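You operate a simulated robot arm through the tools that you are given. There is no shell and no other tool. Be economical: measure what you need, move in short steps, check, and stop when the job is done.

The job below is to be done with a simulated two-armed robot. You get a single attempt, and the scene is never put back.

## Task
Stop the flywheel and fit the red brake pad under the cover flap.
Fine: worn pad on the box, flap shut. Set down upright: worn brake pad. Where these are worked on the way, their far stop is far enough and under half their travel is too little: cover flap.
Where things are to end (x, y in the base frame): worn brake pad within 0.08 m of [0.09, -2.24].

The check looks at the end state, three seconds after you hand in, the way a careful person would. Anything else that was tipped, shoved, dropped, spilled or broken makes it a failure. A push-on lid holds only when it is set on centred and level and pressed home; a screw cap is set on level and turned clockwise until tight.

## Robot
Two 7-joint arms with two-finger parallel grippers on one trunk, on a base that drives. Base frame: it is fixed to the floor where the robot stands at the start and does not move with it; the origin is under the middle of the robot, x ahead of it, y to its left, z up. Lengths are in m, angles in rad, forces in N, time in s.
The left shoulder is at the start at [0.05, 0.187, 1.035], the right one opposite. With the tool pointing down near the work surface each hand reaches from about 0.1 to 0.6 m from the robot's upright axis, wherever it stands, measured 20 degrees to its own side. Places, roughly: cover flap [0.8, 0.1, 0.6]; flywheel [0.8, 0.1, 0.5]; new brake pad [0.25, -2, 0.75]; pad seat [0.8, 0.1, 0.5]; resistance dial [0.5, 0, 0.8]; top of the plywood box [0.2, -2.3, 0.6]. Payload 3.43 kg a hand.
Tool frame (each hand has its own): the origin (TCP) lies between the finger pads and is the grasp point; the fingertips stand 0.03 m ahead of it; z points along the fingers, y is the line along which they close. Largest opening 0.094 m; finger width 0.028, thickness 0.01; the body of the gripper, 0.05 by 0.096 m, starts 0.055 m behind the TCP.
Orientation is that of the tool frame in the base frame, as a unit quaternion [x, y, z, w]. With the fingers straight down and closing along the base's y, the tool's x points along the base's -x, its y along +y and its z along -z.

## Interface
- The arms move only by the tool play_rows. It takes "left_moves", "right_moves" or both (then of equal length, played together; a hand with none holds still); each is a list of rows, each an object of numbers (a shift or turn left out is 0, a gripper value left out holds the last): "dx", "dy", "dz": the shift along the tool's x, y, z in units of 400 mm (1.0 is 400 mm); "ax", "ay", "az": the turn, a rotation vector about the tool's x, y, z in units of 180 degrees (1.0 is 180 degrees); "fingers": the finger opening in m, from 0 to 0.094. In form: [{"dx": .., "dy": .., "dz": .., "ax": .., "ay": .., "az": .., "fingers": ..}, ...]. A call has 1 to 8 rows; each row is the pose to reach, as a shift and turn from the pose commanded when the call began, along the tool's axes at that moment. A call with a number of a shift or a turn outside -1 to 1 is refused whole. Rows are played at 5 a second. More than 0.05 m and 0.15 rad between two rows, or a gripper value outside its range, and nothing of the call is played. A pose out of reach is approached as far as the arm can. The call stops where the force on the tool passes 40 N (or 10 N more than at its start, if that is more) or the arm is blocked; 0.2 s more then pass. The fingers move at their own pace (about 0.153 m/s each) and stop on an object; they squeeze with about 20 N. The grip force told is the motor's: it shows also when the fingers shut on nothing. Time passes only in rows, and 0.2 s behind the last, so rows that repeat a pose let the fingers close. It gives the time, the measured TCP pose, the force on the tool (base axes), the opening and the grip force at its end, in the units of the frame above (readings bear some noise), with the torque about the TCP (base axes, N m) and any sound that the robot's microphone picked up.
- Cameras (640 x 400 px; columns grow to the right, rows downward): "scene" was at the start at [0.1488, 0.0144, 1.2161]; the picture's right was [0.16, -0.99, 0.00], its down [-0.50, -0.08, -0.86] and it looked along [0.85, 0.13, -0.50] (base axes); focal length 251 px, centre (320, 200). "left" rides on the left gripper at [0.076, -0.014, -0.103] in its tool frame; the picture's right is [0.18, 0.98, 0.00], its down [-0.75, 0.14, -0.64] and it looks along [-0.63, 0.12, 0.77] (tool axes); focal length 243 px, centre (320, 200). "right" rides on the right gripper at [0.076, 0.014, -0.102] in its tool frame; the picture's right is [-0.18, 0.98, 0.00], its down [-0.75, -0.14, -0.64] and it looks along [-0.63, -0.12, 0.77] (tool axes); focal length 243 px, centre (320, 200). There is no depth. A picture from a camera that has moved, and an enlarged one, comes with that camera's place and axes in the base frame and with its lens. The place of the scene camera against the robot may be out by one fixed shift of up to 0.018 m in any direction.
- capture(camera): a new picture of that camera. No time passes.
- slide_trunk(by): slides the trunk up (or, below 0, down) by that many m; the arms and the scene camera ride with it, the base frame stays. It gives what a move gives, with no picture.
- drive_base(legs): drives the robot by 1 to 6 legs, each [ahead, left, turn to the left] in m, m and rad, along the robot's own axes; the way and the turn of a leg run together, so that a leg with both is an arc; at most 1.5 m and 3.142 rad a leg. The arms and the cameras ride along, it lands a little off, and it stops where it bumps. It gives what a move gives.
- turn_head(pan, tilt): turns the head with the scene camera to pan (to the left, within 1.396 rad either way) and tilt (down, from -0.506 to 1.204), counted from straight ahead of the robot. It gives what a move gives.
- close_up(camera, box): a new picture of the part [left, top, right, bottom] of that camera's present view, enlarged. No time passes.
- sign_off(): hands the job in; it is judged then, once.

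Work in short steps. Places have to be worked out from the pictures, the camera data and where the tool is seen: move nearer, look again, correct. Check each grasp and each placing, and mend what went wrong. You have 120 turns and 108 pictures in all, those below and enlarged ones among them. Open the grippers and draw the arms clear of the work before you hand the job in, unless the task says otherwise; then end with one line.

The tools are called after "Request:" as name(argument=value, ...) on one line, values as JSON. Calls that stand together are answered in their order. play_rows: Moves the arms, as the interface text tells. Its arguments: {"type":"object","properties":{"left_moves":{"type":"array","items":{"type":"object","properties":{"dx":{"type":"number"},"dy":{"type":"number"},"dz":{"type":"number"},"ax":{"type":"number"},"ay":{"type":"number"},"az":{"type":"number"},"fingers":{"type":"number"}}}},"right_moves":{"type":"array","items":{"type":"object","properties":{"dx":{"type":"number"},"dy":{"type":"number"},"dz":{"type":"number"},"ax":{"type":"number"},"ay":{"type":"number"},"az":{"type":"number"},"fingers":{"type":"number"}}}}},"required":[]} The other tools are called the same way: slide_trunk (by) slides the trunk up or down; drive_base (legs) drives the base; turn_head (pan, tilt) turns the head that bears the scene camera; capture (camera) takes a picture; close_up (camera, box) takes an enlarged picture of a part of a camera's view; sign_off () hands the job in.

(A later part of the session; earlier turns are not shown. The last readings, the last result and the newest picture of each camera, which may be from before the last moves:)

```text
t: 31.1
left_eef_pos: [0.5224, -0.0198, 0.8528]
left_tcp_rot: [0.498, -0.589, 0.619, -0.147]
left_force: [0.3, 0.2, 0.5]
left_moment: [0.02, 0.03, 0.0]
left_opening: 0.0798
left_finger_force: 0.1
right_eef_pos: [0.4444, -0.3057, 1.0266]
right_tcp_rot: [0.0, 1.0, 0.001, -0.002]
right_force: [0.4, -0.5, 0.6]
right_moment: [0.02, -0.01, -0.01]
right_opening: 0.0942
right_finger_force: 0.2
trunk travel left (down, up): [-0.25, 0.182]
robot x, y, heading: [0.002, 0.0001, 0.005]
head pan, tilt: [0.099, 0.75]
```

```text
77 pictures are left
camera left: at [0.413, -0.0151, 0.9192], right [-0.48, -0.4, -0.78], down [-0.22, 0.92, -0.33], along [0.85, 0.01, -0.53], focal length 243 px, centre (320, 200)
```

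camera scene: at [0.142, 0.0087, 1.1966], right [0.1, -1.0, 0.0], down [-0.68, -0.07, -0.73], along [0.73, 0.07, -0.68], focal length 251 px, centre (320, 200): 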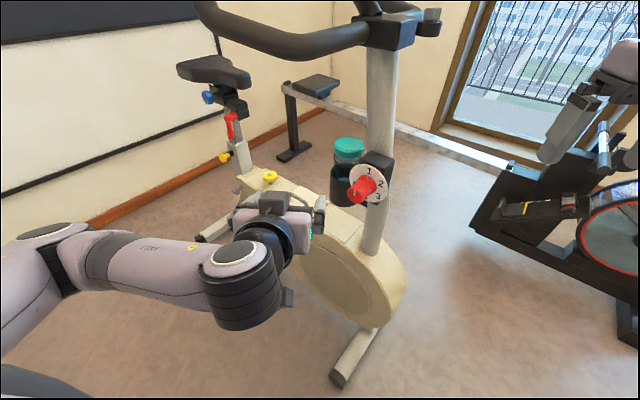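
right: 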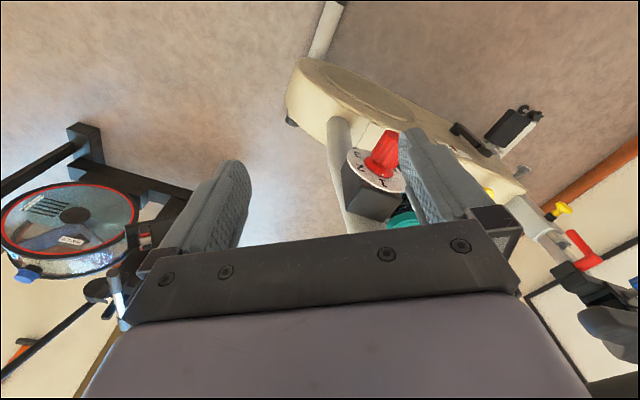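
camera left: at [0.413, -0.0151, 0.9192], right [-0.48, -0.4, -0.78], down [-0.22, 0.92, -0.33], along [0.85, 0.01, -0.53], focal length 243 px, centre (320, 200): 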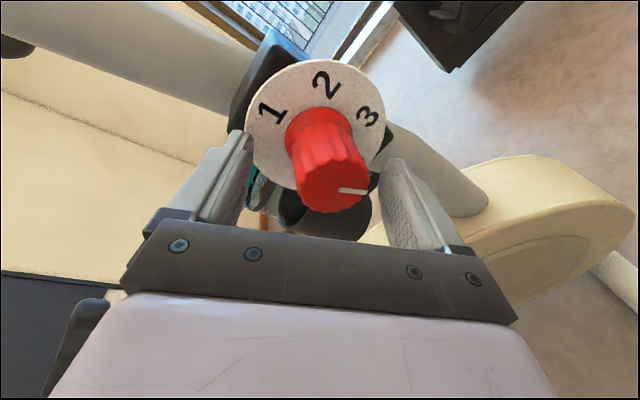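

Free now; knob is ~4 mm off centre the other way. Fine-adjust, close, and turn clockwise.

Request:
play_rows(left_moves=[{"dx": 0.008, "dy": 0.012, "dz": 0.01}, {"dx": 0.008, "dy": 0.012, "dz": 0.01, "fingers": 0.03}, {"dx": 0.008, "dy": 0.012, "dz": 0.01, "fingers": 0.03}, {"dx": 0.008, "dy": 0.012, "dz": 0.01, "fingers": 0.03}, {"dx": 0.008, "dy": 0.012, "dz": 0.01, "az": 0.04, "fingers": 0.03}, {"dx": 0.008, "dy": 0.012, "dz": 0.01, "az": 0.08, "fingers": 0.03}, {"dx": 0.008, "dy": 0.012, "dz": 0.01, "az": 0.12, "fingers": 0.03}, {"dx": 0.008, "dy": 0.012, "dz": 0.01, "az": 0.16, "fingers": 0.03}])

Request:
capture(camera="left")

```text
t: 32.9
left_eef_pos: [0.5234, -0.0277, 0.8525]
left_tcp_rot: [-0.335, 0.694, -0.564, 0.298]
left_force: [13.7, -1.5, 14.0]
left_moment: [-0.65, -0.92, 1.32]
left_opening: 0.0432
left_finger_force: 44.7
right_eef_pos: [0.4432, -0.3067, 1.026]
right_tcp_rot: [0.0, 1.0, 0.0, -0.001]
right_force: [-0.1, 0.6, -0.5]
right_moment: [0.01, 0.02, 0.0]
right_opening: 0.0939
right_finger_force: 0.0
trunk travel left (down, up): [-0.25, 0.182]
robot x, y, heading: [0.0005, 0.0004, 0.004]
head pan, tilt: [0.099, 0.75]
```

```text
76 pictures are left
camera left: at [0.3983, -0.0297, 0.882], right [-0.23, -0.01, -0.97], down [-0.08, 1.0, 0.01], along [0.97, 0.08, -0.23], focal length 243 px, centre (320, 200)
```

left: 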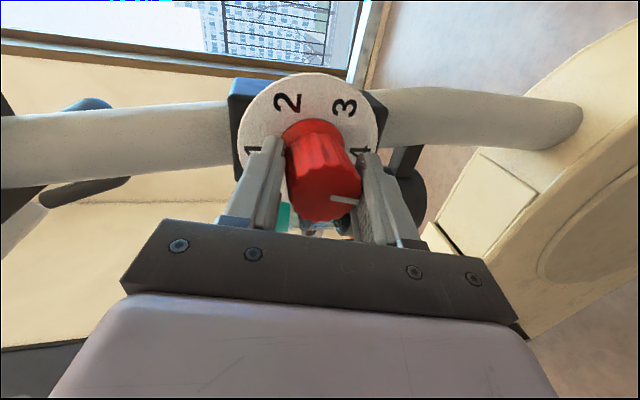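

Turning again; continue.

Request:
play_rows(left_moves=[{"az": 0.04}, {"az": 0.08}, {"az": 0.12}, {"az": 0.16}, {"az": 0.2}, {"az": 0.24}, {"az": 0.28}])

Request:
capture(camera="left")

```text
t: 34.5
left_eef_pos: [0.5212, -0.0281, 0.8498]
left_tcp_rot: [-0.008, 0.771, -0.384, 0.508]
left_force: [4.3, -3.4, 12.3]
left_moment: [-1.53, -0.91, -0.36]
left_opening: 0.0398
left_finger_force: 45.2
right_eef_pos: [0.4433, -0.3074, 1.0269]
right_tcp_rot: [0.0, 1.0, 0.0, -0.001]
right_force: [0.2, 0.4, -0.1]
right_moment: [-0.02, -0.01, 0.03]
right_opening: 0.094
right_finger_force: 0.0
trunk travel left (down, up): [-0.25, 0.182]
robot x, y, heading: [-0.0013, -0.0031, 0.001]
head pan, tilt: [0.099, 0.75]
```

```text
75 pictures are left
camera left: at [0.398, -0.0085, 0.8183], right [0.28, 0.62, -0.73], down [-0.09, 0.78, 0.62], along [0.95, -0.11, 0.28], focal length 243 px, centre (320, 200)
```

left: 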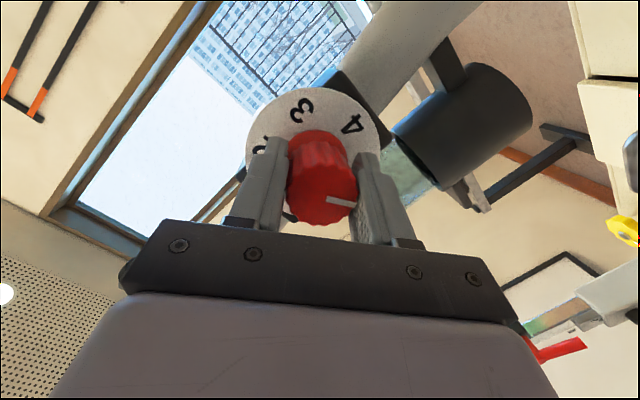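

The pointer is past 4. Try a bit further.

Request:
play_rows(left_moves=[{"az": 0.03}, {"az": 0.06}, {"az": 0.09}, {"az": 0.12}])

Request:
capture(camera="left")

```text
t: 35.0
left_eef_pos: [0.5227, -0.0299, 0.8493]
left_tcp_rot: [0.028, 0.778, -0.362, 0.513]
left_force: [-15.8, 14.0, 6.3]
left_moment: [-1.07, -1.21, -1.06]
left_opening: 0.0395
left_finger_force: 45.4
left hand out of reach, approached as far as the arm can: row 1, 2
right_eef_pos: [0.4408, -0.3041, 1.0282]
right_tcp_rot: [0.0, 1.0, -0.001, 0.0]
right_force: [1.3, -0.4, -0.2]
right_moment: [0.0, -0.04, -0.01]
right_opening: 0.094
right_finger_force: 0.0
trunk travel left (down, up): [-0.25, 0.182]
robot x, y, heading: [-0.0056, 0.001, 0.0]
head pan, tilt: [0.099, 0.75]
stopped in row 2 (left hand): the force on the tool passed its limit (the readings are from after the stop); the commanded pose is now the measured one
```

```text
74 pictures are left
camera left: at [0.4006, -0.004, 0.8158], right [0.32, 0.66, -0.68], down [-0.08, 0.73, 0.68], along [0.94, -0.16, 0.29], focal length 243 px, centre (320, 200)
```

left: 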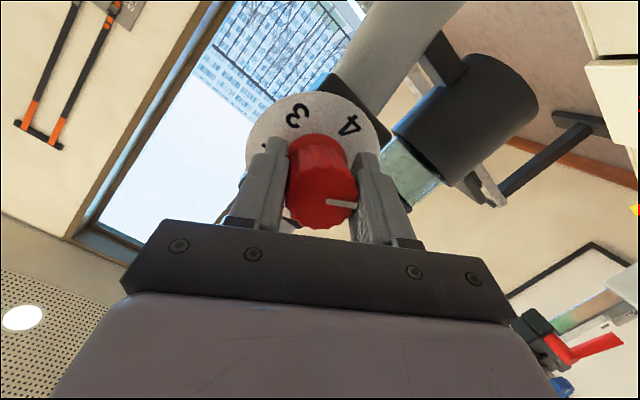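

At the limit again. Release and re-check.

Request:
play_rows(left_moves=[{"fingers": 0.09}, {"fingers": 0.09}, {"fingers": 0.09}])

Request:
capture(camera="left")

```text
t: 35.8
left_eef_pos: [0.5248, -0.0318, 0.8467]
left_tcp_rot: [0.028, 0.78, -0.361, 0.511]
left_force: [0.0, -0.3, 0.5]
left_moment: [0.03, 0.02, -0.02]
left_opening: 0.0898
left_finger_force: 0.1
right_eef_pos: [0.4419, -0.3046, 1.0263]
right_tcp_rot: [0.0, 1.0, 0.001, 0.0]
right_force: [-0.5, -0.1, -0.4]
right_moment: [0.02, -0.01, -0.01]
right_opening: 0.0939
right_finger_force: 0.1
trunk travel left (down, up): [-0.25, 0.182]
robot x, y, heading: [-0.0026, -0.0008, 0.005]
head pan, tilt: [0.099, 0.75]
```

```text
73 pictures are left
camera left: at [0.4024, -0.0059, 0.8147], right [0.32, 0.66, -0.68], down [-0.08, 0.73, 0.68], along [0.94, -0.16, 0.28], focal length 243 px, centre (320, 200)
```

left: 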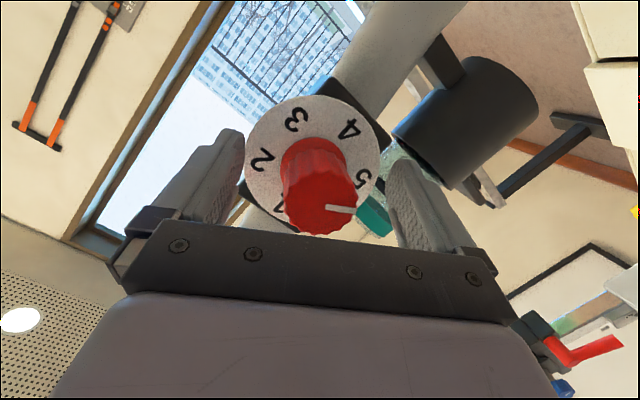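

The pointer is about 4.6. I roll back 60° in place with open fingers (centred, no force) for one more short turn.

Request:
play_rows(left_moves=[{"dz": -0.02, "fingers": 0.094}, {"dz": -0.03, "az": -0.045}, {"dz": -0.03, "az": -0.09}, {"dz": -0.03, "az": -0.135}, {"dz": -0.03, "az": -0.18}, {"dz": -0.03, "az": -0.225}, {"dz": -0.03, "az": -0.27}, {"dz": -0.03, "az": -0.27}])

Request:
capture(camera="left")

```text
t: 37.6
left_eef_pos: [0.5159, -0.0242, 0.8501]
left_tcp_rot: [-0.297, 0.721, -0.54, 0.316]
left_force: [-0.5, 0.0, -0.1]
left_moment: [0.03, 0.01, 0.01]
left_opening: 0.094
left_finger_force: 0.1
left hand out of reach, approached as far as the arm can: row 1
right_eef_pos: [0.4438, -0.3053, 1.0269]
right_tcp_rot: [-0.001, 1.0, 0.0, -0.001]
right_force: [0.8, 0.2, 0.6]
right_moment: [0.0, -0.03, 0.0]
right_opening: 0.094
right_finger_force: 0.1
trunk travel left (down, up): [-0.25, 0.182]
robot x, y, heading: [-0.0011, 0.0035, 0.005]
head pan, tilt: [0.099, 0.75]
```

```text
72 pictures are left
camera left: at [0.3888, -0.0254, 0.8751], right [-0.2, 0.1, -0.97], down [-0.04, 0.99, 0.11], along [0.98, 0.06, -0.2], focal length 243 px, centre (320, 200)
```

left: 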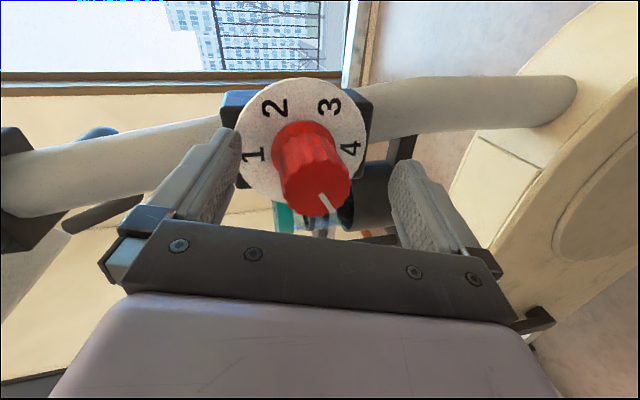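

Good. Close again and turn until it reaches 5 or a stop.

Request:
play_rows(left_moves=[{"dz": 0.02, "dy": -0.008}, {"dz": 0.02, "dy": -0.008, "fingers": 0.03}, {"dz": 0.02, "dy": -0.008, "fingers": 0.03}, {"dz": 0.02, "dy": -0.008, "fingers": 0.03}, {"dz": 0.02, "dy": -0.008, "az": 0.04}, {"dz": 0.02, "dy": -0.008, "az": 0.08}, {"dz": 0.02, "dy": -0.008, "az": 0.12}, {"dz": 0.02, "dy": -0.008, "az": 0.16}])

Request:
capture(camera="left")

```text
t: 39.4
left_eef_pos: [0.5229, -0.029, 0.8498]
left_tcp_rot: [-0.107, 0.773, -0.443, 0.441]
left_force: [1.5, -2.0, -4.2]
left_moment: [-1.32, -0.59, -0.07]
left_opening: 0.0421
left_finger_force: 44.5
right_eef_pos: [0.4422, -0.3054, 1.0247]
right_tcp_rot: [-0.001, 1.0, 0.0, -0.002]
right_force: [0.0, 0.1, 0.5]
right_moment: [-0.03, -0.01, 0.03]
right_opening: 0.0943
right_finger_force: 0.0
trunk travel left (down, up): [-0.25, 0.182]
robot x, y, heading: [0.0017, -0.0001, 0.003]
head pan, tilt: [0.099, 0.75]
```

```text
71 pictures are left
camera left: at [0.3938, -0.0191, 0.8388], right [0.11, 0.47, -0.87], down [-0.02, 0.88, 0.47], along [0.99, -0.03, 0.11], focal length 243 px, centre (320, 200)
```

left: 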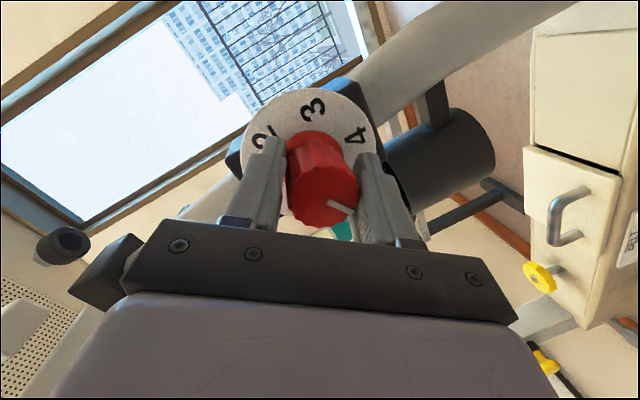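

The knob slipped in the fingers, so it's probably at its stop. Release and look.

Request:
play_rows(left_moves=[{"fingers": 0.09}, {"fingers": 0.09}, {"fingers": 0.09}, {"dz": -0.1}, {"dz": -0.2}, {"dz": -0.25}, {"dz": -0.25}])

Request:
close_up(camera="left", box=[200, 40, 440, 190])

Request:
capture(camera="scene")

```text
t: 41.0
left_eef_pos: [0.4445, 0.0302, 0.8729]
left_tcp_rot: [-0.107, 0.773, -0.443, 0.441]
left_force: [0.4, -0.8, -0.5]
left_moment: [-0.02, 0.01, 0.04]
left_opening: 0.0901
left_finger_force: 0.1
right_eef_pos: [0.4433, -0.3059, 1.0261]
right_tcp_rot: [-0.001, 1.0, 0.001, -0.001]
right_force: [0.1, -0.8, 0.1]
right_moment: [0.01, -0.01, -0.01]
right_opening: 0.0939
right_finger_force: 0.1
trunk travel left (down, up): [-0.25, 0.182]
robot x, y, heading: [-0.0003, 0.0002, 0.004]
head pan, tilt: [0.099, 0.75]
```

```text
2.67 times, centred on (320, 115) of left
camera zoom: at [0.3171, 0.0405, 0.8622], right [0.11, 0.47, -0.87], down [-0.02, 0.88, 0.47], along [0.99, -0.03, 0.11], focal length 647 px, centre (320, 427)
```

zoom: 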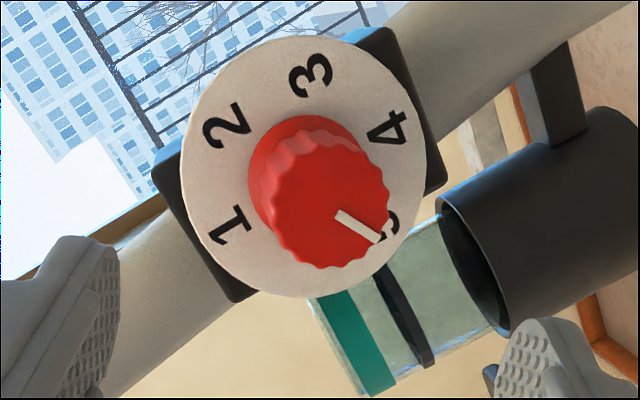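

```text
69 pictures are left
camera scene: at [0.1406, 0.0104, 1.1966], right [0.1, -0.99, 0.0], down [-0.68, -0.07, -0.73], along [0.73, 0.08, -0.68], focal length 251 px, centre (320, 200)
```

scene: 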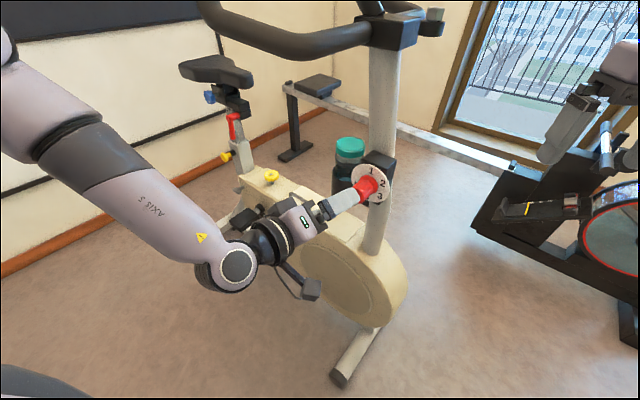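

Dial is at 5. The flap (≈0.125 m square) is centred near [0.76,0.12], its hinge likely on the far side, handle at the near edge; that is out of reach, so I'll drive. First retract the left hand to a tool-down pose.

Request:
play_rows(left_moves=[{"ax": -0.0305, "ay": 0.0304, "az": 0.0074, "dx": -0.054, "dy": -0.007, "dz": -0.0566}, {"ax": -0.061, "ay": 0.0608, "az": 0.0148, "dx": -0.107, "dy": -0.013, "dz": -0.113}, {"ax": -0.0915, "ay": 0.0912, "az": 0.0222, "dx": -0.161, "dy": -0.02, "dz": -0.17}, {"ax": -0.122, "ay": 0.1216, "az": 0.0296, "dx": -0.2145, "dy": -0.0265, "dz": -0.226}, {"ax": -0.1525, "ay": 0.152, "az": 0.037, "dx": -0.268, "dy": -0.033, "dz": -0.283}, {"ax": -0.183, "ay": 0.1824, "az": 0.0444, "dx": -0.322, "dy": -0.04, "dz": -0.339}, {"ax": -0.2135, "ay": 0.2128, "az": 0.0518, "dx": -0.375, "dy": -0.046, "dz": -0.396}, {"ax": -0.244, "ay": 0.2432, "az": 0.0592, "dx": -0.429, "dy": -0.053, "dz": -0.4525}])

Request:
play_rows(left_moves=[{"ax": -0.0305, "ay": 0.0304, "az": 0.0074}, {"ax": -0.061, "ay": 0.0608, "az": 0.0148}, {"ax": -0.061, "ay": 0.0608, "az": 0.0148}])

Request:
capture(camera="left")

Request:
capture(camera="scene")

```text
t: 43.0
left_eef_pos: [0.4022, 0.1899, 1.0249]
left_tcp_rot: [-0.013, 0.987, -0.131, 0.094]
left_force: [-0.1, -0.6, -0.5]
left_moment: [0.02, 0.01, -0.03]
left_opening: 0.0899
left_finger_force: 0.1
left hand out of reach, approached as far as the arm can: row 2, 3, 4, 5, 6, 7
right_eef_pos: [0.4433, -0.3052, 1.026]
right_tcp_rot: [0.0, 1.0, 0.002, -0.002]
right_force: [-0.5, -0.2, 1.0]
right_moment: [0.06, 0.04, 0.04]
right_opening: 0.0939
right_finger_force: 0.0
trunk travel left (down, up): [-0.25, 0.182]
robot x, y, heading: [-0.006, 0.0041, 0.001]
head pan, tilt: [0.099, 0.75]
stopped in row 8 (left hand): the arm was blocked; the commanded pose is now the measured one
```

```text
t: 43.8
left_eef_pos: [0.4032, 0.1919, 1.0239]
left_tcp_rot: [0.011, 0.999, -0.036, 0.0]
left_force: [-0.3, 0.1, -0.2]
left_moment: [-0.02, -0.02, 0.01]
left_opening: 0.0896
left_finger_force: 0.0
right_eef_pos: [0.4426, -0.3045, 1.0259]
right_tcp_rot: [0.0, 1.0, 0.001, -0.002]
right_force: [0.8, 0.1, 0.4]
right_moment: [-0.03, -0.02, -0.04]
right_opening: 0.0939
right_finger_force: 0.1
trunk travel left (down, up): [-0.25, 0.182]
robot x, y, heading: [-0.0025, 0.0031, 0.0]
head pan, tilt: [0.099, 0.75]
```

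```text
68 pictures are left
camera left: at [0.3265, 0.1871, 1.1271], right [-0.16, 0.98, -0.07], down [0.76, 0.17, 0.63], along [0.63, 0.05, -0.77], focal length 243 px, centre (320, 200)
```

left: 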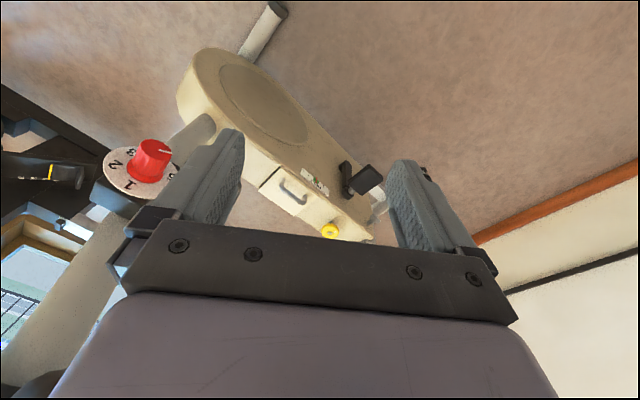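

```text
67 pictures are left
camera scene: at [0.1408, 0.0103, 1.1966], right [0.1, -0.99, 0.0], down [-0.68, -0.07, -0.73], along [0.73, 0.08, -0.68], focal length 251 px, centre (320, 200)
```

scene: 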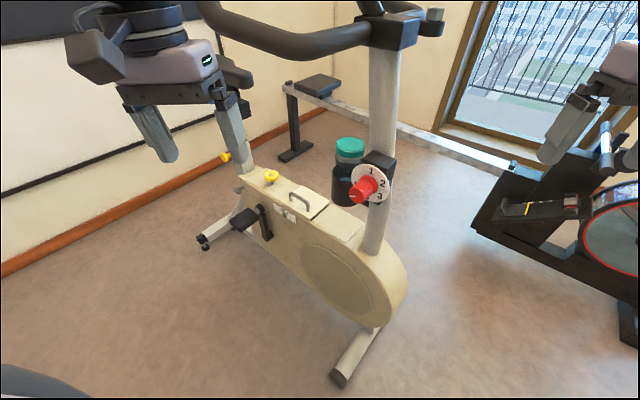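

Handle top is near [0.724,0.15,0.618]; the pedal near [0.68,0.33,0.58]; the handlebar hangs above at z≈1.1–1.25. I'll lower the trunk and tuck both hands before driving in under the bars.

Request:
slide_trunk(by=-0.2)

Request:
play_rows(left_moves=[{"dx": 0.08}, {"dx": 0.16}, {"dx": 0.24}, {"dx": 0.24}], right_moves=[{"dx": 0.09, "dy": 0.06}, {"dx": 0.18, "dy": 0.12}, {"dx": 0.27, "dy": 0.18}, {"dx": 0.34, "dy": 0.25}])

Request:
turn_head(pan=0.0, tilt=0.5)

Request:
capture(camera="scene")

```text
t: 46.0
left_eef_pos: [0.4029, 0.1914, 0.8253]
left_tcp_rot: [0.011, 0.999, -0.037, 0.001]
left_force: [0.1, 0.2, 0.5]
left_moment: [-0.01, -0.03, 0.01]
left_opening: 0.0899
left_finger_force: 0.0
right_eef_pos: [0.4428, -0.3056, 0.826]
right_tcp_rot: [0.0, 1.0, -0.001, -0.002]
right_force: [0.6, -0.3, -0.9]
right_moment: [0.03, 0.01, -0.01]
right_opening: 0.0939
right_finger_force: 0.2
trunk travel left (down, up): [-0.05, 0.382]
robot x, y, heading: [-0.002, 0.0043, 0.01]
head pan, tilt: [0.099, 0.75]
```

```text
t: 47.0
left_eef_pos: [0.3069, 0.1947, 0.8249]
left_tcp_rot: [0.012, 0.999, -0.036, 0.0]
left_force: [-0.5, -0.6, 0.3]
left_moment: [0.01, -0.04, 0.0]
left_opening: 0.09
left_finger_force: 0.0
right_eef_pos: [0.3072, -0.2065, 0.8272]
right_tcp_rot: [-0.001, 1.0, 0.001, -0.002]
right_force: [0.8, 0.3, -0.2]
right_moment: [0.04, -0.01, 0.02]
right_opening: 0.0941
right_finger_force: 0.1
trunk travel left (down, up): [-0.05, 0.382]
robot x, y, heading: [0.0048, 0.0026, 0.003]
head pan, tilt: [0.099, 0.75]
```

```text
t: 47.7
left_eef_pos: [0.3064, 0.193, 0.8252]
left_tcp_rot: [0.011, 0.999, -0.037, 0.0]
left_force: [0.4, -0.6, -1.3]
left_moment: [-0.01, 0.03, -0.01]
left_opening: 0.09
left_finger_force: 0.1
right_eef_pos: [0.3077, -0.2061, 0.8269]
right_tcp_rot: [-0.001, 1.0, 0.0, -0.002]
right_force: [-0.2, 0.2, 0.0]
right_moment: [0.0, -0.02, 0.0]
right_opening: 0.094
right_finger_force: 0.1
trunk travel left (down, up): [-0.05, 0.382]
robot x, y, heading: [-0.0029, -0.0002, 0.007]
head pan, tilt: [0.0, 0.499]
```

```text
66 pictures are left
camera scene: at [0.1493, 0.0022, 1.0185], right [0.01, -1.0, 0.0], down [-0.48, 0.0, -0.88], along [0.88, 0.0, -0.48], focal length 251 px, centre (320, 200)
```

scene: 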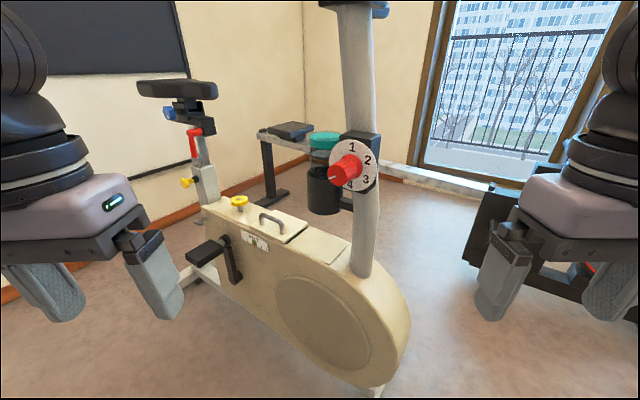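

Now drive: left 0.42, turn −0.57, then ahead part way, and look.

Request:
drive_base(legs=[[0, 0.5, 0], [0, 0, -0.57], [0.2, 0, 0]])

Request:
capture(camera="scene")

```text
t: 53.5
left_eef_pos: [0.527, 0.3891, 0.8262]
left_tcp_rot: [0.294, 0.955, -0.036, -0.01]
left_force: [0.0, -0.3, -0.5]
left_moment: [0.0, -0.01, 0.0]
left_opening: 0.0901
left_finger_force: 0.0
right_eef_pos: [0.3124, 0.0508, 0.826]
right_tcp_rot: [0.282, 0.96, 0.001, -0.002]
right_force: [-0.1, -0.1, -0.8]
right_moment: [0.0, -0.02, -0.02]
right_opening: 0.0939
right_finger_force: 0.1
trunk travel left (down, up): [-0.05, 0.382]
robot x, y, heading: [0.1663, 0.3887, -0.566]
head pan, tilt: [0.0, 0.499]
```

```text
65 pictures are left
camera scene: at [0.2922, 0.3126, 1.0185], right [-0.54, -0.84, 0.0], down [-0.4, 0.26, -0.88], along [0.74, -0.47, -0.48], focal length 251 px, centre (320, 200)
```

scene: 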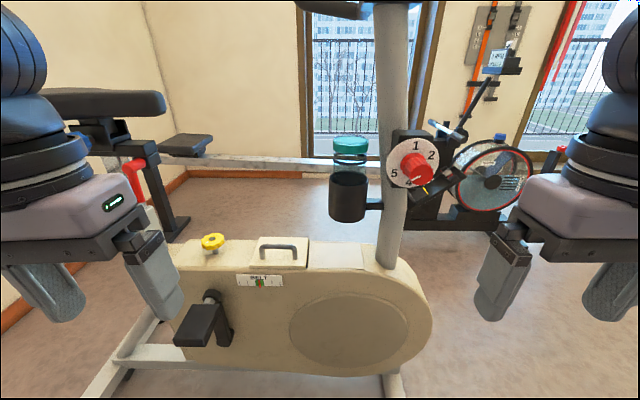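

Square to the bike now. I move ahead 0.1 m more and look closer at the flap.

Request:
drive_base(legs=[[0.1, 0.03, 0]])

Request:
turn_head(pan=0.1, tilt=0.75)

Request:
capture(camera="scene")

Request:
capture(camera="left")

```text
t: 54.6
left_eef_pos: [0.6288, 0.3595, 0.8251]
left_tcp_rot: [0.293, 0.955, -0.035, -0.01]
left_force: [0.9, -0.3, 0.2]
left_moment: [-0.02, 0.02, 0.01]
left_opening: 0.0901
left_finger_force: 0.1
right_eef_pos: [0.4129, 0.0241, 0.8269]
right_tcp_rot: [0.281, 0.96, 0.001, -0.002]
right_force: [-0.1, 0.3, -0.2]
right_moment: [0.0, 0.01, -0.01]
right_opening: 0.0942
right_finger_force: 0.1
trunk travel left (down, up): [-0.05, 0.382]
robot x, y, heading: [0.2646, 0.3658, -0.567]
head pan, tilt: [0.0, 0.499]
```

```text
t: 55.4
left_eef_pos: [0.6288, 0.3585, 0.8254]
left_tcp_rot: [0.293, 0.955, -0.035, -0.01]
left_force: [0.2, -0.2, -0.2]
left_moment: [-0.01, 0.01, -0.01]
left_opening: 0.0903
left_finger_force: 0.0
right_eef_pos: [0.4131, 0.0243, 0.8271]
right_tcp_rot: [0.282, 0.959, 0.001, -0.002]
right_force: [-0.8, 0.3, 0.0]
right_moment: [0.0, 0.02, -0.02]
right_opening: 0.0941
right_finger_force: 0.0
trunk travel left (down, up): [-0.05, 0.382]
robot x, y, heading: [0.2663, 0.3652, -0.564]
head pan, tilt: [0.099, 0.75]
```

```text
64 pictures are left
camera scene: at [0.3905, 0.2958, 0.9966], right [-0.45, -0.89, 0.0], down [-0.61, 0.31, -0.73], along [0.65, -0.33, -0.68], focal length 251 px, centre (320, 200)
```

scene: 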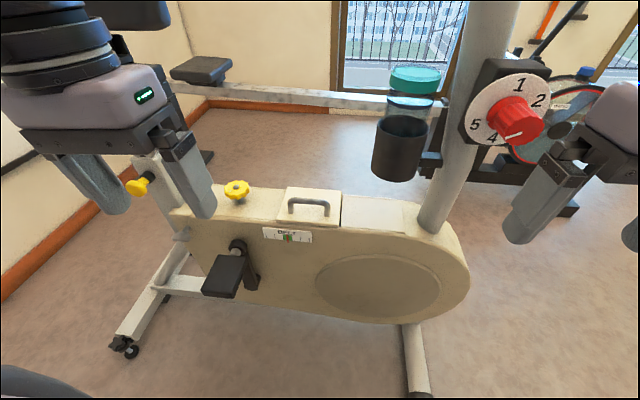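

```text
63 pictures are left
camera left: at [0.5615, 0.397, 0.9287], right [0.4, 0.91, -0.07], down [0.73, -0.27, 0.63], along [0.56, -0.3, -0.77], focal length 243 px, centre (320, 200)
```

left: 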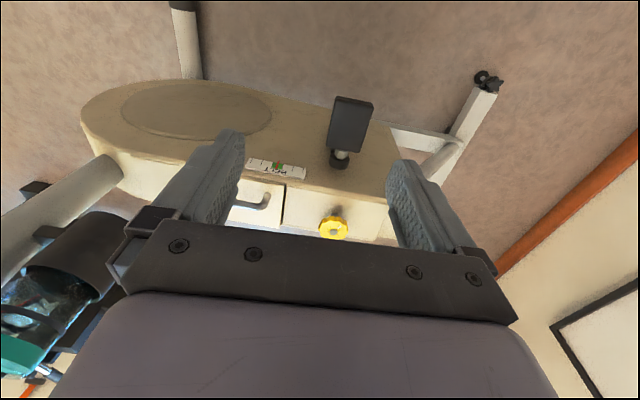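

Zoom in on the flap and handle for hinge and position.

Request:
close_up(camera="scene", box=[230, 170, 390, 270])

```text
4.00 times, centred on (310, 220) of scene
camera zoom: at [0.3905, 0.2958, 0.9966], right [-0.45, -0.89, 0.0], down [-0.61, 0.31, -0.73], along [0.65, -0.33, -0.68], focal length 1002 px, centre (360, 120)
```

zoom: 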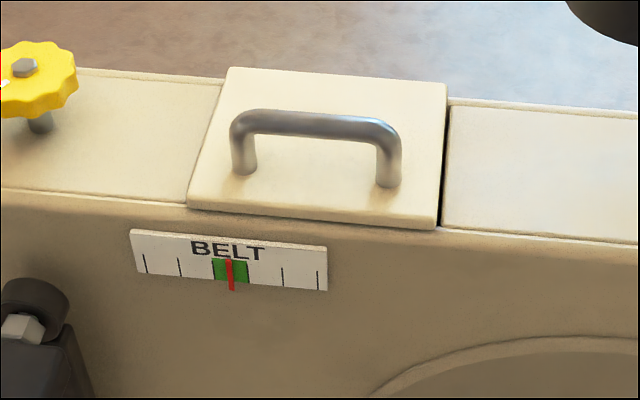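

The flap is a raised lid with handle bar running along the bike, offset to the near side — hinge on the far edge presumably. I roll the left hand 90° so the fingers close across the bar.

Request:
play_rows(left_moves=[{"az": 0.0445, "ax": -0.0016, "ay": 0.0016}, {"az": 0.089, "ax": -0.0032, "ay": 0.0032}, {"az": 0.1336, "ax": -0.005, "ay": 0.005}, {"az": 0.178, "ax": -0.0065, "ay": 0.0065}, {"az": 0.2227, "ax": -0.008, "ay": 0.008}, {"az": 0.267, "ax": -0.01, "ay": 0.01}, {"az": 0.312, "ax": -0.0115, "ay": 0.0115}, {"az": 0.356, "ax": -0.013, "ay": 0.013}])

Request:
play_rows(left_moves=[{"az": 0.0445, "ax": -0.0016, "ay": 0.0016}, {"az": 0.089, "ax": -0.0032, "ay": 0.0032}, {"az": 0.134, "ax": -0.005, "ay": 0.005}, {"az": 0.134, "ax": -0.005, "ay": 0.005}])

```text
t: 57.2
left_eef_pos: [0.629, 0.3583, 0.8257]
left_tcp_rot: [0.757, 0.653, -0.01, -0.002]
left_force: [-0.4, -0.3, 0.4]
left_moment: [-0.01, 0.02, 0.0]
left_opening: 0.09
left_finger_force: 0.1
right_eef_pos: [0.4126, 0.0237, 0.8278]
right_tcp_rot: [0.281, 0.96, 0.001, -0.001]
right_force: [0.3, -0.4, -1.0]
right_moment: [0.01, 0.01, 0.0]
right_opening: 0.094
right_finger_force: 0.0
trunk travel left (down, up): [-0.05, 0.382]
robot x, y, heading: [0.2628, 0.3648, -0.564]
head pan, tilt: [0.099, 0.75]
```

```text
t: 58.2
left_eef_pos: [0.5871, 0.3556, 0.8186]
left_tcp_rot: [0.876, 0.482, 0.0, 0.0]
left_force: [0.4, 0.2, 0.2]
left_moment: [0.01, -0.03, -0.04]
left_opening: 0.0898
left_finger_force: 0.0
left hand out of reach, approached as far as the arm can: row 2, 3, 4
right_eef_pos: [0.413, 0.0233, 0.8278]
right_tcp_rot: [0.282, 0.959, 0.001, -0.001]
right_force: [0.3, -0.3, 0.4]
right_moment: [0.0, -0.01, -0.03]
right_opening: 0.0942
right_finger_force: 0.1
trunk travel left (down, up): [-0.05, 0.382]
robot x, y, heading: [0.2634, 0.3652, -0.566]
head pan, tilt: [0.099, 0.75]
```

Orientation is right; move to above the handle, [0.724,0.15,0.72].

Request:
play_rows(left_moves=[{"dx": -0.052, "dy": 0.08, "dz": 0.044}, {"dx": -0.104, "dy": 0.16, "dz": 0.0875}, {"dx": -0.156, "dy": 0.24, "dz": 0.131}, {"dx": -0.208, "dy": 0.32, "dz": 0.175}, {"dx": -0.26, "dy": 0.4, "dz": 0.219}, {"dx": -0.3115, "dy": 0.479, "dz": 0.2625}, {"dx": -0.3115, "dy": 0.479, "dz": 0.2625}])

Request:
capture(camera="left")

Request:
capture(camera="scene")

```text
t: 59.8
left_eef_pos: [0.5806, 0.2581, 0.766]
left_tcp_rot: [0.875, 0.483, 0.0, 0.0]
left_force: [-0.7, 0.7, -0.2]
left_moment: [0.01, -0.01, -0.01]
left_opening: 0.0897
left_finger_force: 0.1
left hand out of reach, approached as far as the arm can: row 1, 2, 3, 4, 5, 6, 7
right_eef_pos: [0.414, 0.0226, 0.8258]
right_tcp_rot: [0.282, 0.959, 0.001, -0.001]
right_force: [0.1, -0.7, 0.1]
right_moment: [0.0, -0.02, 0.02]
right_opening: 0.0938
right_finger_force: 0.0
trunk travel left (down, up): [-0.05, 0.382]
robot x, y, heading: [0.2708, 0.3624, -0.568]
head pan, tilt: [0.099, 0.75]
```

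```text
61 pictures are left
camera left: at [0.6084, 0.33, 0.868], right [0.93, -0.37, 0.0], down [-0.28, -0.71, 0.64], along [-0.24, -0.6, -0.77], focal length 243 px, centre (320, 200)
```

left: 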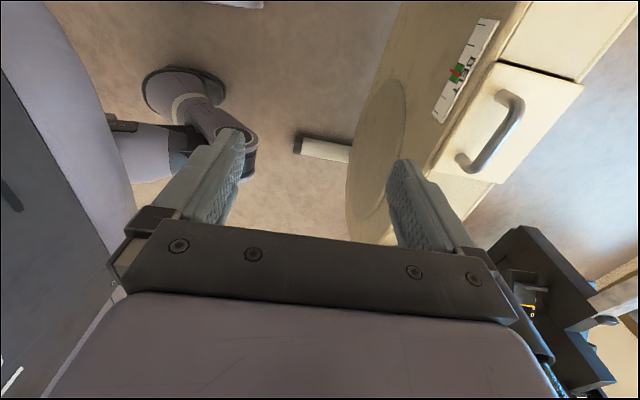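

```text
60 pictures are left
camera scene: at [0.3905, 0.2958, 0.9966], right [-0.45, -0.89, 0.0], down [-0.61, 0.31, -0.73], along [0.65, -0.33, -0.68], focal length 251 px, centre (320, 200)
```

scene: 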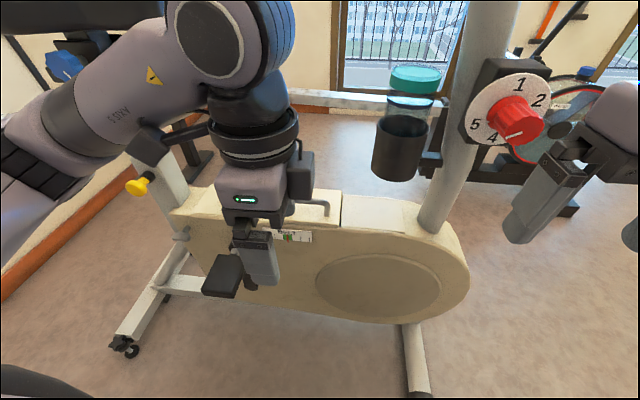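

Forward reach is limited with the trunk this low. Before raising it I look up at the handlebar.

Request:
turn_head(pan=0.1, tilt=-0.2)

Request:
capture(camera="scene")

```text
t: 61.0
left_eef_pos: [0.5802, 0.2571, 0.767]
left_tcp_rot: [0.875, 0.483, 0.0, 0.001]
left_force: [0.0, -0.4, -0.2]
left_moment: [0.02, 0.04, 0.01]
left_opening: 0.0898
left_finger_force: 0.0
right_eef_pos: [0.4128, 0.0227, 0.8278]
right_tcp_rot: [0.281, 0.96, 0.0, -0.002]
right_force: [-0.1, -0.3, 1.2]
right_moment: [0.0, 0.02, -0.03]
right_opening: 0.0941
right_finger_force: 0.0
trunk travel left (down, up): [-0.05, 0.382]
robot x, y, heading: [0.2637, 0.3678, -0.569]
head pan, tilt: [0.099, -0.201]
```

```text
59 pictures are left
camera scene: at [0.3908, 0.2957, 1.082], right [-0.45, -0.89, 0.0], down [0.18, -0.09, -0.98], along [0.87, -0.44, 0.2], focal length 251 px, centre (320, 200)
```

scene: 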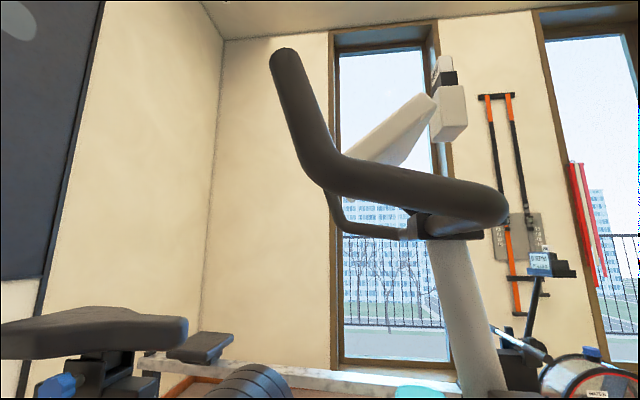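

The bar is at z≥1.12 to the right/front. I raise the trunk 0.1 m with the head tilted down again, and re-command the hover pose.

Request:
slide_trunk(by=0.1)

Request:
turn_head(pan=0.1, tilt=0.7)

Request:
play_rows(left_moves=[{"dz": 0.06}, {"dz": 0.12}, {"dz": 0.18}, {"dz": 0.24}, {"dz": 0.24}])

Request:
capture(camera="scene")

```text
t: 62.4
left_eef_pos: [0.5807, 0.2583, 0.8645]
left_tcp_rot: [0.875, 0.483, 0.0, 0.0]
left_force: [0.1, 0.1, -0.5]
left_moment: [-0.01, -0.02, 0.05]
left_opening: 0.09
left_finger_force: 0.2
right_eef_pos: [0.4136, 0.022, 0.9267]
right_tcp_rot: [0.283, 0.959, 0.001, -0.001]
right_force: [0.6, -0.5, -0.7]
right_moment: [0.0, 0.01, 0.01]
right_opening: 0.094
right_finger_force: 0.0
trunk travel left (down, up): [-0.15, 0.282]
robot x, y, heading: [0.2649, 0.3661, -0.57]
head pan, tilt: [0.099, -0.201]
```

```text
t: 63.6
left_eef_pos: [0.5803, 0.257, 0.8646]
left_tcp_rot: [0.875, 0.484, 0.001, 0.001]
left_force: [0.5, -0.5, 0.9]
left_moment: [0.01, 0.01, 0.0]
left_opening: 0.0897
left_finger_force: 0.0
right_eef_pos: [0.4134, 0.0224, 0.926]
right_tcp_rot: [0.281, 0.96, 0.001, -0.002]
right_force: [0.1, -0.5, -0.1]
right_moment: [0.03, -0.03, 0.01]
right_opening: 0.0941
right_finger_force: 0.1
trunk travel left (down, up): [-0.15, 0.282]
robot x, y, heading: [0.2676, 0.3622, -0.567]
head pan, tilt: [0.099, 0.7]
```

```text
t: 64.8
left_eef_pos: [0.5715, 0.2611, 0.7827]
left_tcp_rot: [0.874, 0.485, 0.0, 0.0]
left_force: [0.0, -0.3, 0.6]
left_moment: [0.02, 0.03, 0.01]
left_opening: 0.09
left_finger_force: 0.0
left hand out of reach, approached as far as the arm can: row 2, 3, 4, 5
right_eef_pos: [0.4136, 0.0233, 0.9265]
right_tcp_rot: [0.282, 0.96, 0.001, -0.002]
right_force: [0.5, 1.1, 0.1]
right_moment: [-0.03, 0.03, 0.02]
right_opening: 0.0938
right_finger_force: 0.1
trunk travel left (down, up): [-0.15, 0.282]
robot x, y, heading: [0.2635, 0.3642, -0.564]
head pan, tilt: [0.099, 0.7]
```

```text
58 pictures are left
camera scene: at [0.3924, 0.2949, 1.1008], right [-0.45, -0.89, 0.0], down [-0.57, 0.29, -0.76], along [0.68, -0.34, -0.64], focal length 251 px, centre (320, 200)
```

scene: 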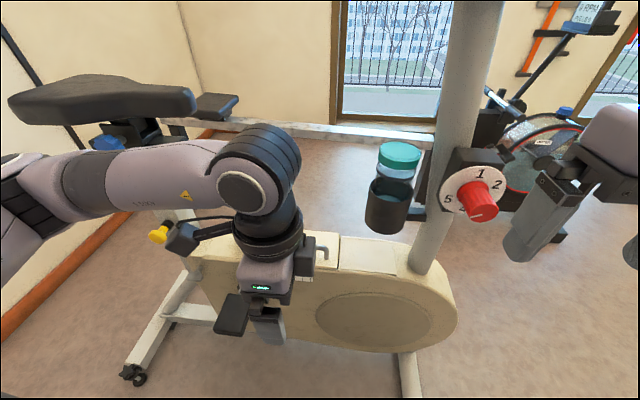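

The left wrist's roll joint is wound near its upper limit (from turning the dial). I unwind by −180°, giving the same finger line with the wrist mid-range, commanded a bit higher for safety.

Request:
play_rows(left_moves=[{"az": -0.045, "dz": -0.1}, {"az": -0.09, "dz": -0.12}, {"az": -0.135, "dz": -0.12}, {"az": -0.18, "dz": -0.12}, {"az": -0.225, "dz": -0.12}, {"az": -0.27, "dz": -0.12}, {"az": -0.315, "dz": -0.12}, {"az": -0.36, "dz": -0.12}])

Request:
capture(camera="scene")

```text
t: 66.6
left_eef_pos: [0.573, 0.2608, 0.831]
left_tcp_rot: [0.478, 0.878, 0.0, 0.001]
left_force: [1.4, -0.1, -0.5]
left_moment: [-0.01, 0.02, 0.01]
left_opening: 0.0896
left_finger_force: 0.0
right_eef_pos: [0.4136, 0.0224, 0.9272]
right_tcp_rot: [0.281, 0.96, 0.001, -0.001]
right_force: [-0.4, -0.9, 0.4]
right_moment: [0.02, 0.01, 0.04]
right_opening: 0.0942
right_finger_force: 0.0
trunk travel left (down, up): [-0.15, 0.282]
robot x, y, heading: [0.2674, 0.3654, -0.568]
head pan, tilt: [0.099, 0.7]
```

```text
57 pictures are left
camera scene: at [0.3923, 0.2949, 1.1008], right [-0.45, -0.89, 0.0], down [-0.57, 0.29, -0.76], along [0.68, -0.34, -0.64], focal length 251 px, centre (320, 200)
```

scene: 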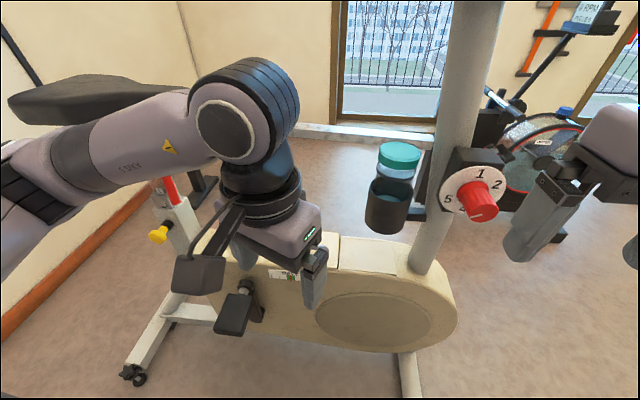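

Unwinding works and reach is normal again. Continue the roll.

Request:
play_rows(left_moves=[{"az": -0.045}, {"az": -0.09}, {"az": -0.135}, {"az": -0.18}, {"az": -0.225}, {"az": -0.27}, {"az": -0.315}, {"az": -0.36}])

Request:
play_rows(left_moves=[{"az": -0.045}, {"az": -0.09}, {"az": -0.135}, {"az": -0.18}, {"az": -0.225}, {"az": -0.27}, {"az": -0.28}, {"az": -0.28}])

```text
t: 68.4
left_eef_pos: [0.5723, 0.2594, 0.8326]
left_tcp_rot: [-0.066, 0.998, -0.001, 0.001]
left_force: [-0.1, 0.4, 0.3]
left_moment: [0.0, 0.01, 0.02]
left_opening: 0.0898
left_finger_force: 0.1
right_eef_pos: [0.414, 0.0228, 0.9277]
right_tcp_rot: [0.282, 0.96, 0.0, -0.002]
right_force: [-0.9, 1.1, 1.3]
right_moment: [-0.01, -0.01, 0.0]
right_opening: 0.0941
right_finger_force: 0.0
trunk travel left (down, up): [-0.15, 0.282]
robot x, y, heading: [0.268, 0.3635, -0.565]
head pan, tilt: [0.099, 0.7]
```

```text
t: 70.2
left_eef_pos: [0.5719, 0.2606, 0.8312]
left_tcp_rot: [-0.483, 0.875, -0.001, 0.001]
left_force: [0.7, -0.5, 0.8]
left_moment: [-0.01, 0.04, -0.02]
left_opening: 0.0899
left_finger_force: 0.1
right_eef_pos: [0.4121, 0.0223, 0.9279]
right_tcp_rot: [0.282, 0.959, 0.001, -0.001]
right_force: [0.4, -0.1, 0.1]
right_moment: [-0.01, 0.0, -0.01]
right_opening: 0.094
right_finger_force: 0.1
trunk travel left (down, up): [-0.15, 0.282]
robot x, y, heading: [0.2682, 0.3648, -0.568]
head pan, tilt: [0.099, 0.7]
```

Now go to the hover above the handle.

Request:
play_rows(left_moves=[{"dx": 0.005, "dy": -0.08, "dz": 0.0}, {"dx": 0.01, "dy": -0.16, "dz": 0.05}, {"dx": 0.014, "dy": -0.24, "dz": 0.1}, {"dx": 0.02, "dy": -0.32, "dz": 0.15}, {"dx": 0.024, "dy": -0.4, "dz": 0.2}, {"dx": 0.028, "dy": -0.468, "dz": 0.225}, {"dx": 0.028, "dy": -0.468, "dz": 0.225}])

Request:
capture(camera="left")

Request:
capture(camera="scene")

```text
t: 71.8
left_eef_pos: [0.7247, 0.1519, 0.7399]
left_tcp_rot: [-0.484, 0.875, -0.001, 0.001]
left_force: [0.3, -0.2, 0.5]
left_moment: [-0.02, -0.02, 0.01]
left_opening: 0.0898
left_finger_force: 0.1
right_eef_pos: [0.4123, 0.0216, 0.9268]
right_tcp_rot: [0.282, 0.959, 0.0, -0.002]
right_force: [0.3, -0.5, -0.3]
right_moment: [0.03, -0.01, -0.01]
right_opening: 0.0941
right_finger_force: 0.0
trunk travel left (down, up): [-0.15, 0.282]
robot x, y, heading: [0.2653, 0.365, -0.565]
head pan, tilt: [0.099, 0.7]
```

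```text
56 pictures are left
camera left: at [0.6953, 0.0801, 0.8425], right [-0.93, 0.37, 0.0], down [0.28, 0.71, 0.64], along [0.24, 0.6, -0.77], focal length 243 px, centre (320, 200)
```

left: 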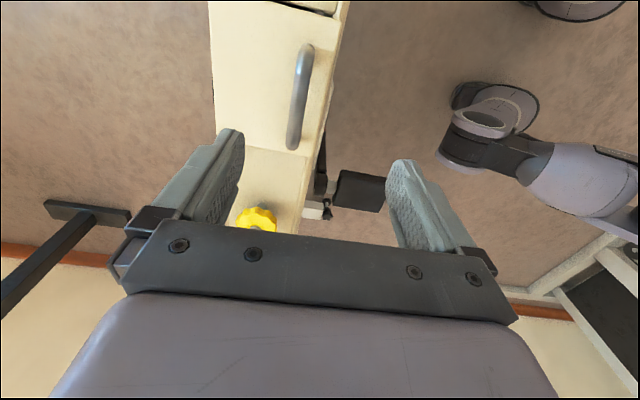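

```text
55 pictures are left
camera scene: at [0.3923, 0.2949, 1.1008], right [-0.45, -0.89, 0.0], down [-0.57, 0.29, -0.76], along [0.68, -0.34, -0.64], focal length 251 px, centre (320, 200)
```

scene: 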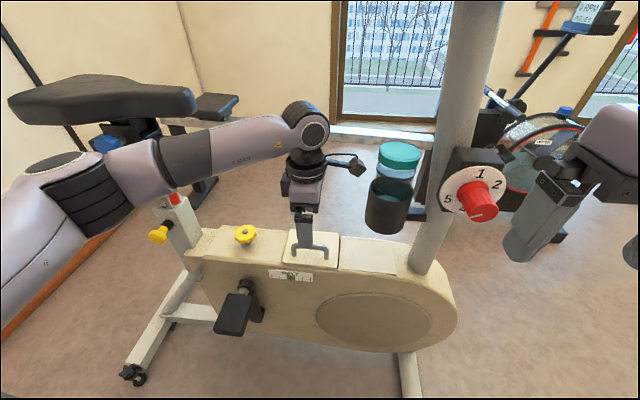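

Handle bar lies ~0.018 farther (forward) than the TCP. Shift and descend to TCP z≈0.635, then look.

Request:
play_rows(left_moves=[{"dx": 0.015, "dy": -0.045, "fingers": 0.07}, {"dx": 0.015, "dy": -0.045, "dz": 0.1}, {"dx": 0.015, "dy": -0.045, "dz": 0.2}, {"dx": 0.015, "dy": -0.045, "dz": 0.262}, {"dx": 0.015, "dy": -0.045, "dz": 0.262}])

Request:
capture(camera="left")

Request:
close_up(camera="scene", box=[230, 170, 390, 270])

```text
t: 73.0
left_eef_pos: [0.7362, 0.1346, 0.6366]
left_tcp_rot: [-0.483, 0.876, -0.001, 0.0]
left_force: [0.0, -0.4, 0.4]
left_moment: [0.02, -0.06, 0.01]
left_opening: 0.0698
left_finger_force: 0.1
right_eef_pos: [0.4129, 0.0226, 0.9279]
right_tcp_rot: [0.281, 0.96, 0.001, 0.0]
right_force: [0.0, 0.1, -0.7]
right_moment: [0.0, 0.01, 0.0]
right_opening: 0.0943
right_finger_force: 0.1
trunk travel left (down, up): [-0.15, 0.282]
robot x, y, heading: [0.2654, 0.3633, -0.566]
head pan, tilt: [0.099, 0.7]
```

```text
54 pictures are left
camera left: at [0.7074, 0.0646, 0.74], right [-0.93, 0.37, 0.0], down [0.28, 0.71, 0.64], along [0.24, 0.6, -0.77], focal length 243 px, centre (320, 200)
```

left: 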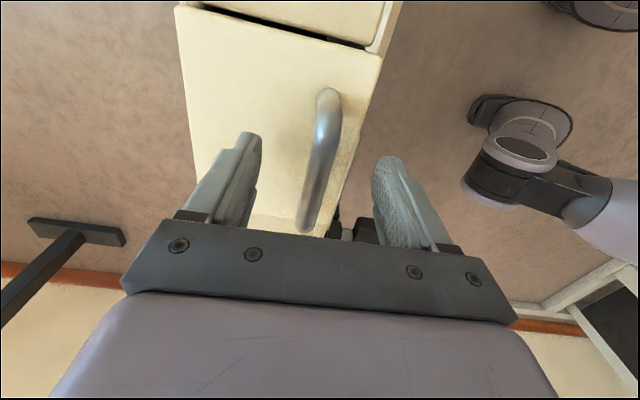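

```text
4.00 times, centred on (310, 220) of scene
camera zoom: at [0.3923, 0.2949, 1.1008], right [-0.45, -0.89, 0.0], down [-0.57, 0.29, -0.76], along [0.68, -0.34, -0.64], focal length 1002 px, centre (360, 120)
```

zoom: 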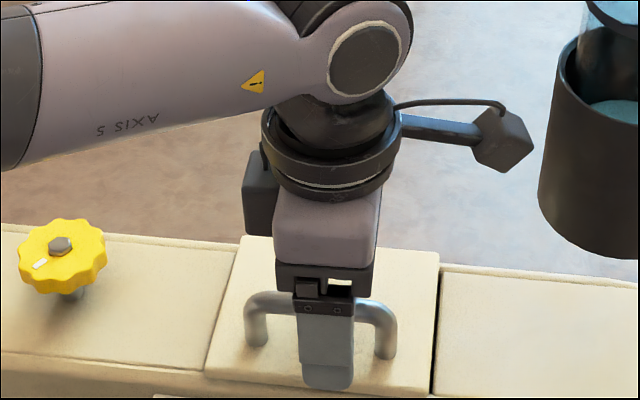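

Straddling the bar well. Descend 0.015 more and close.

Request:
play_rows(left_moves=[{"dz": 0.02}, {"dz": 0.038}, {"dz": 0.038, "fingers": 0.0}, {"dz": 0.038, "fingers": 0.0}, {"dz": 0.038, "fingers": 0.0}, {"dz": 0.038, "fingers": 0.0}])

Request:
capture(camera="left")

```text
t: 74.4
left_eef_pos: [0.7372, 0.1362, 0.6227]
left_tcp_rot: [-0.483, 0.876, -0.002, 0.002]
left_force: [11.7, -8.6, -3.3]
left_moment: [-0.04, -0.02, -1.03]
left_opening: 0.018
left_finger_force: 45.1
right_eef_pos: [0.4139, 0.0232, 0.9265]
right_tcp_rot: [0.282, 0.959, 0.0, -0.002]
right_force: [0.6, 0.2, 0.3]
right_moment: [-0.02, 0.0, 0.01]
right_opening: 0.0939
right_finger_force: 0.0
trunk travel left (down, up): [-0.15, 0.282]
robot x, y, heading: [0.2651, 0.3609, -0.571]
head pan, tilt: [0.099, 0.7]
```

```text
52 pictures are left
camera left: at [0.7085, 0.0643, 0.725], right [-0.93, 0.37, 0.0], down [0.28, 0.71, 0.64], along [0.24, 0.6, -0.77], focal length 243 px, centre (320, 200)
```

left: 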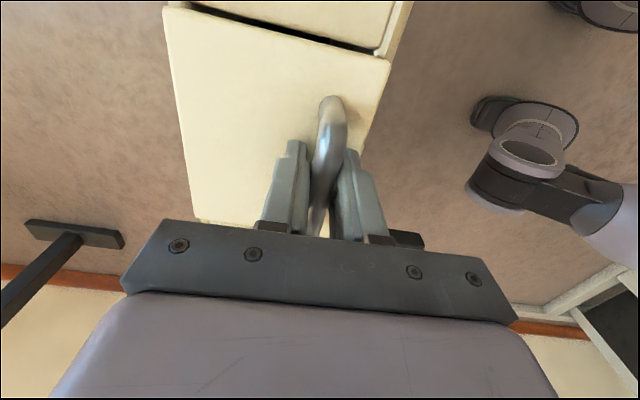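

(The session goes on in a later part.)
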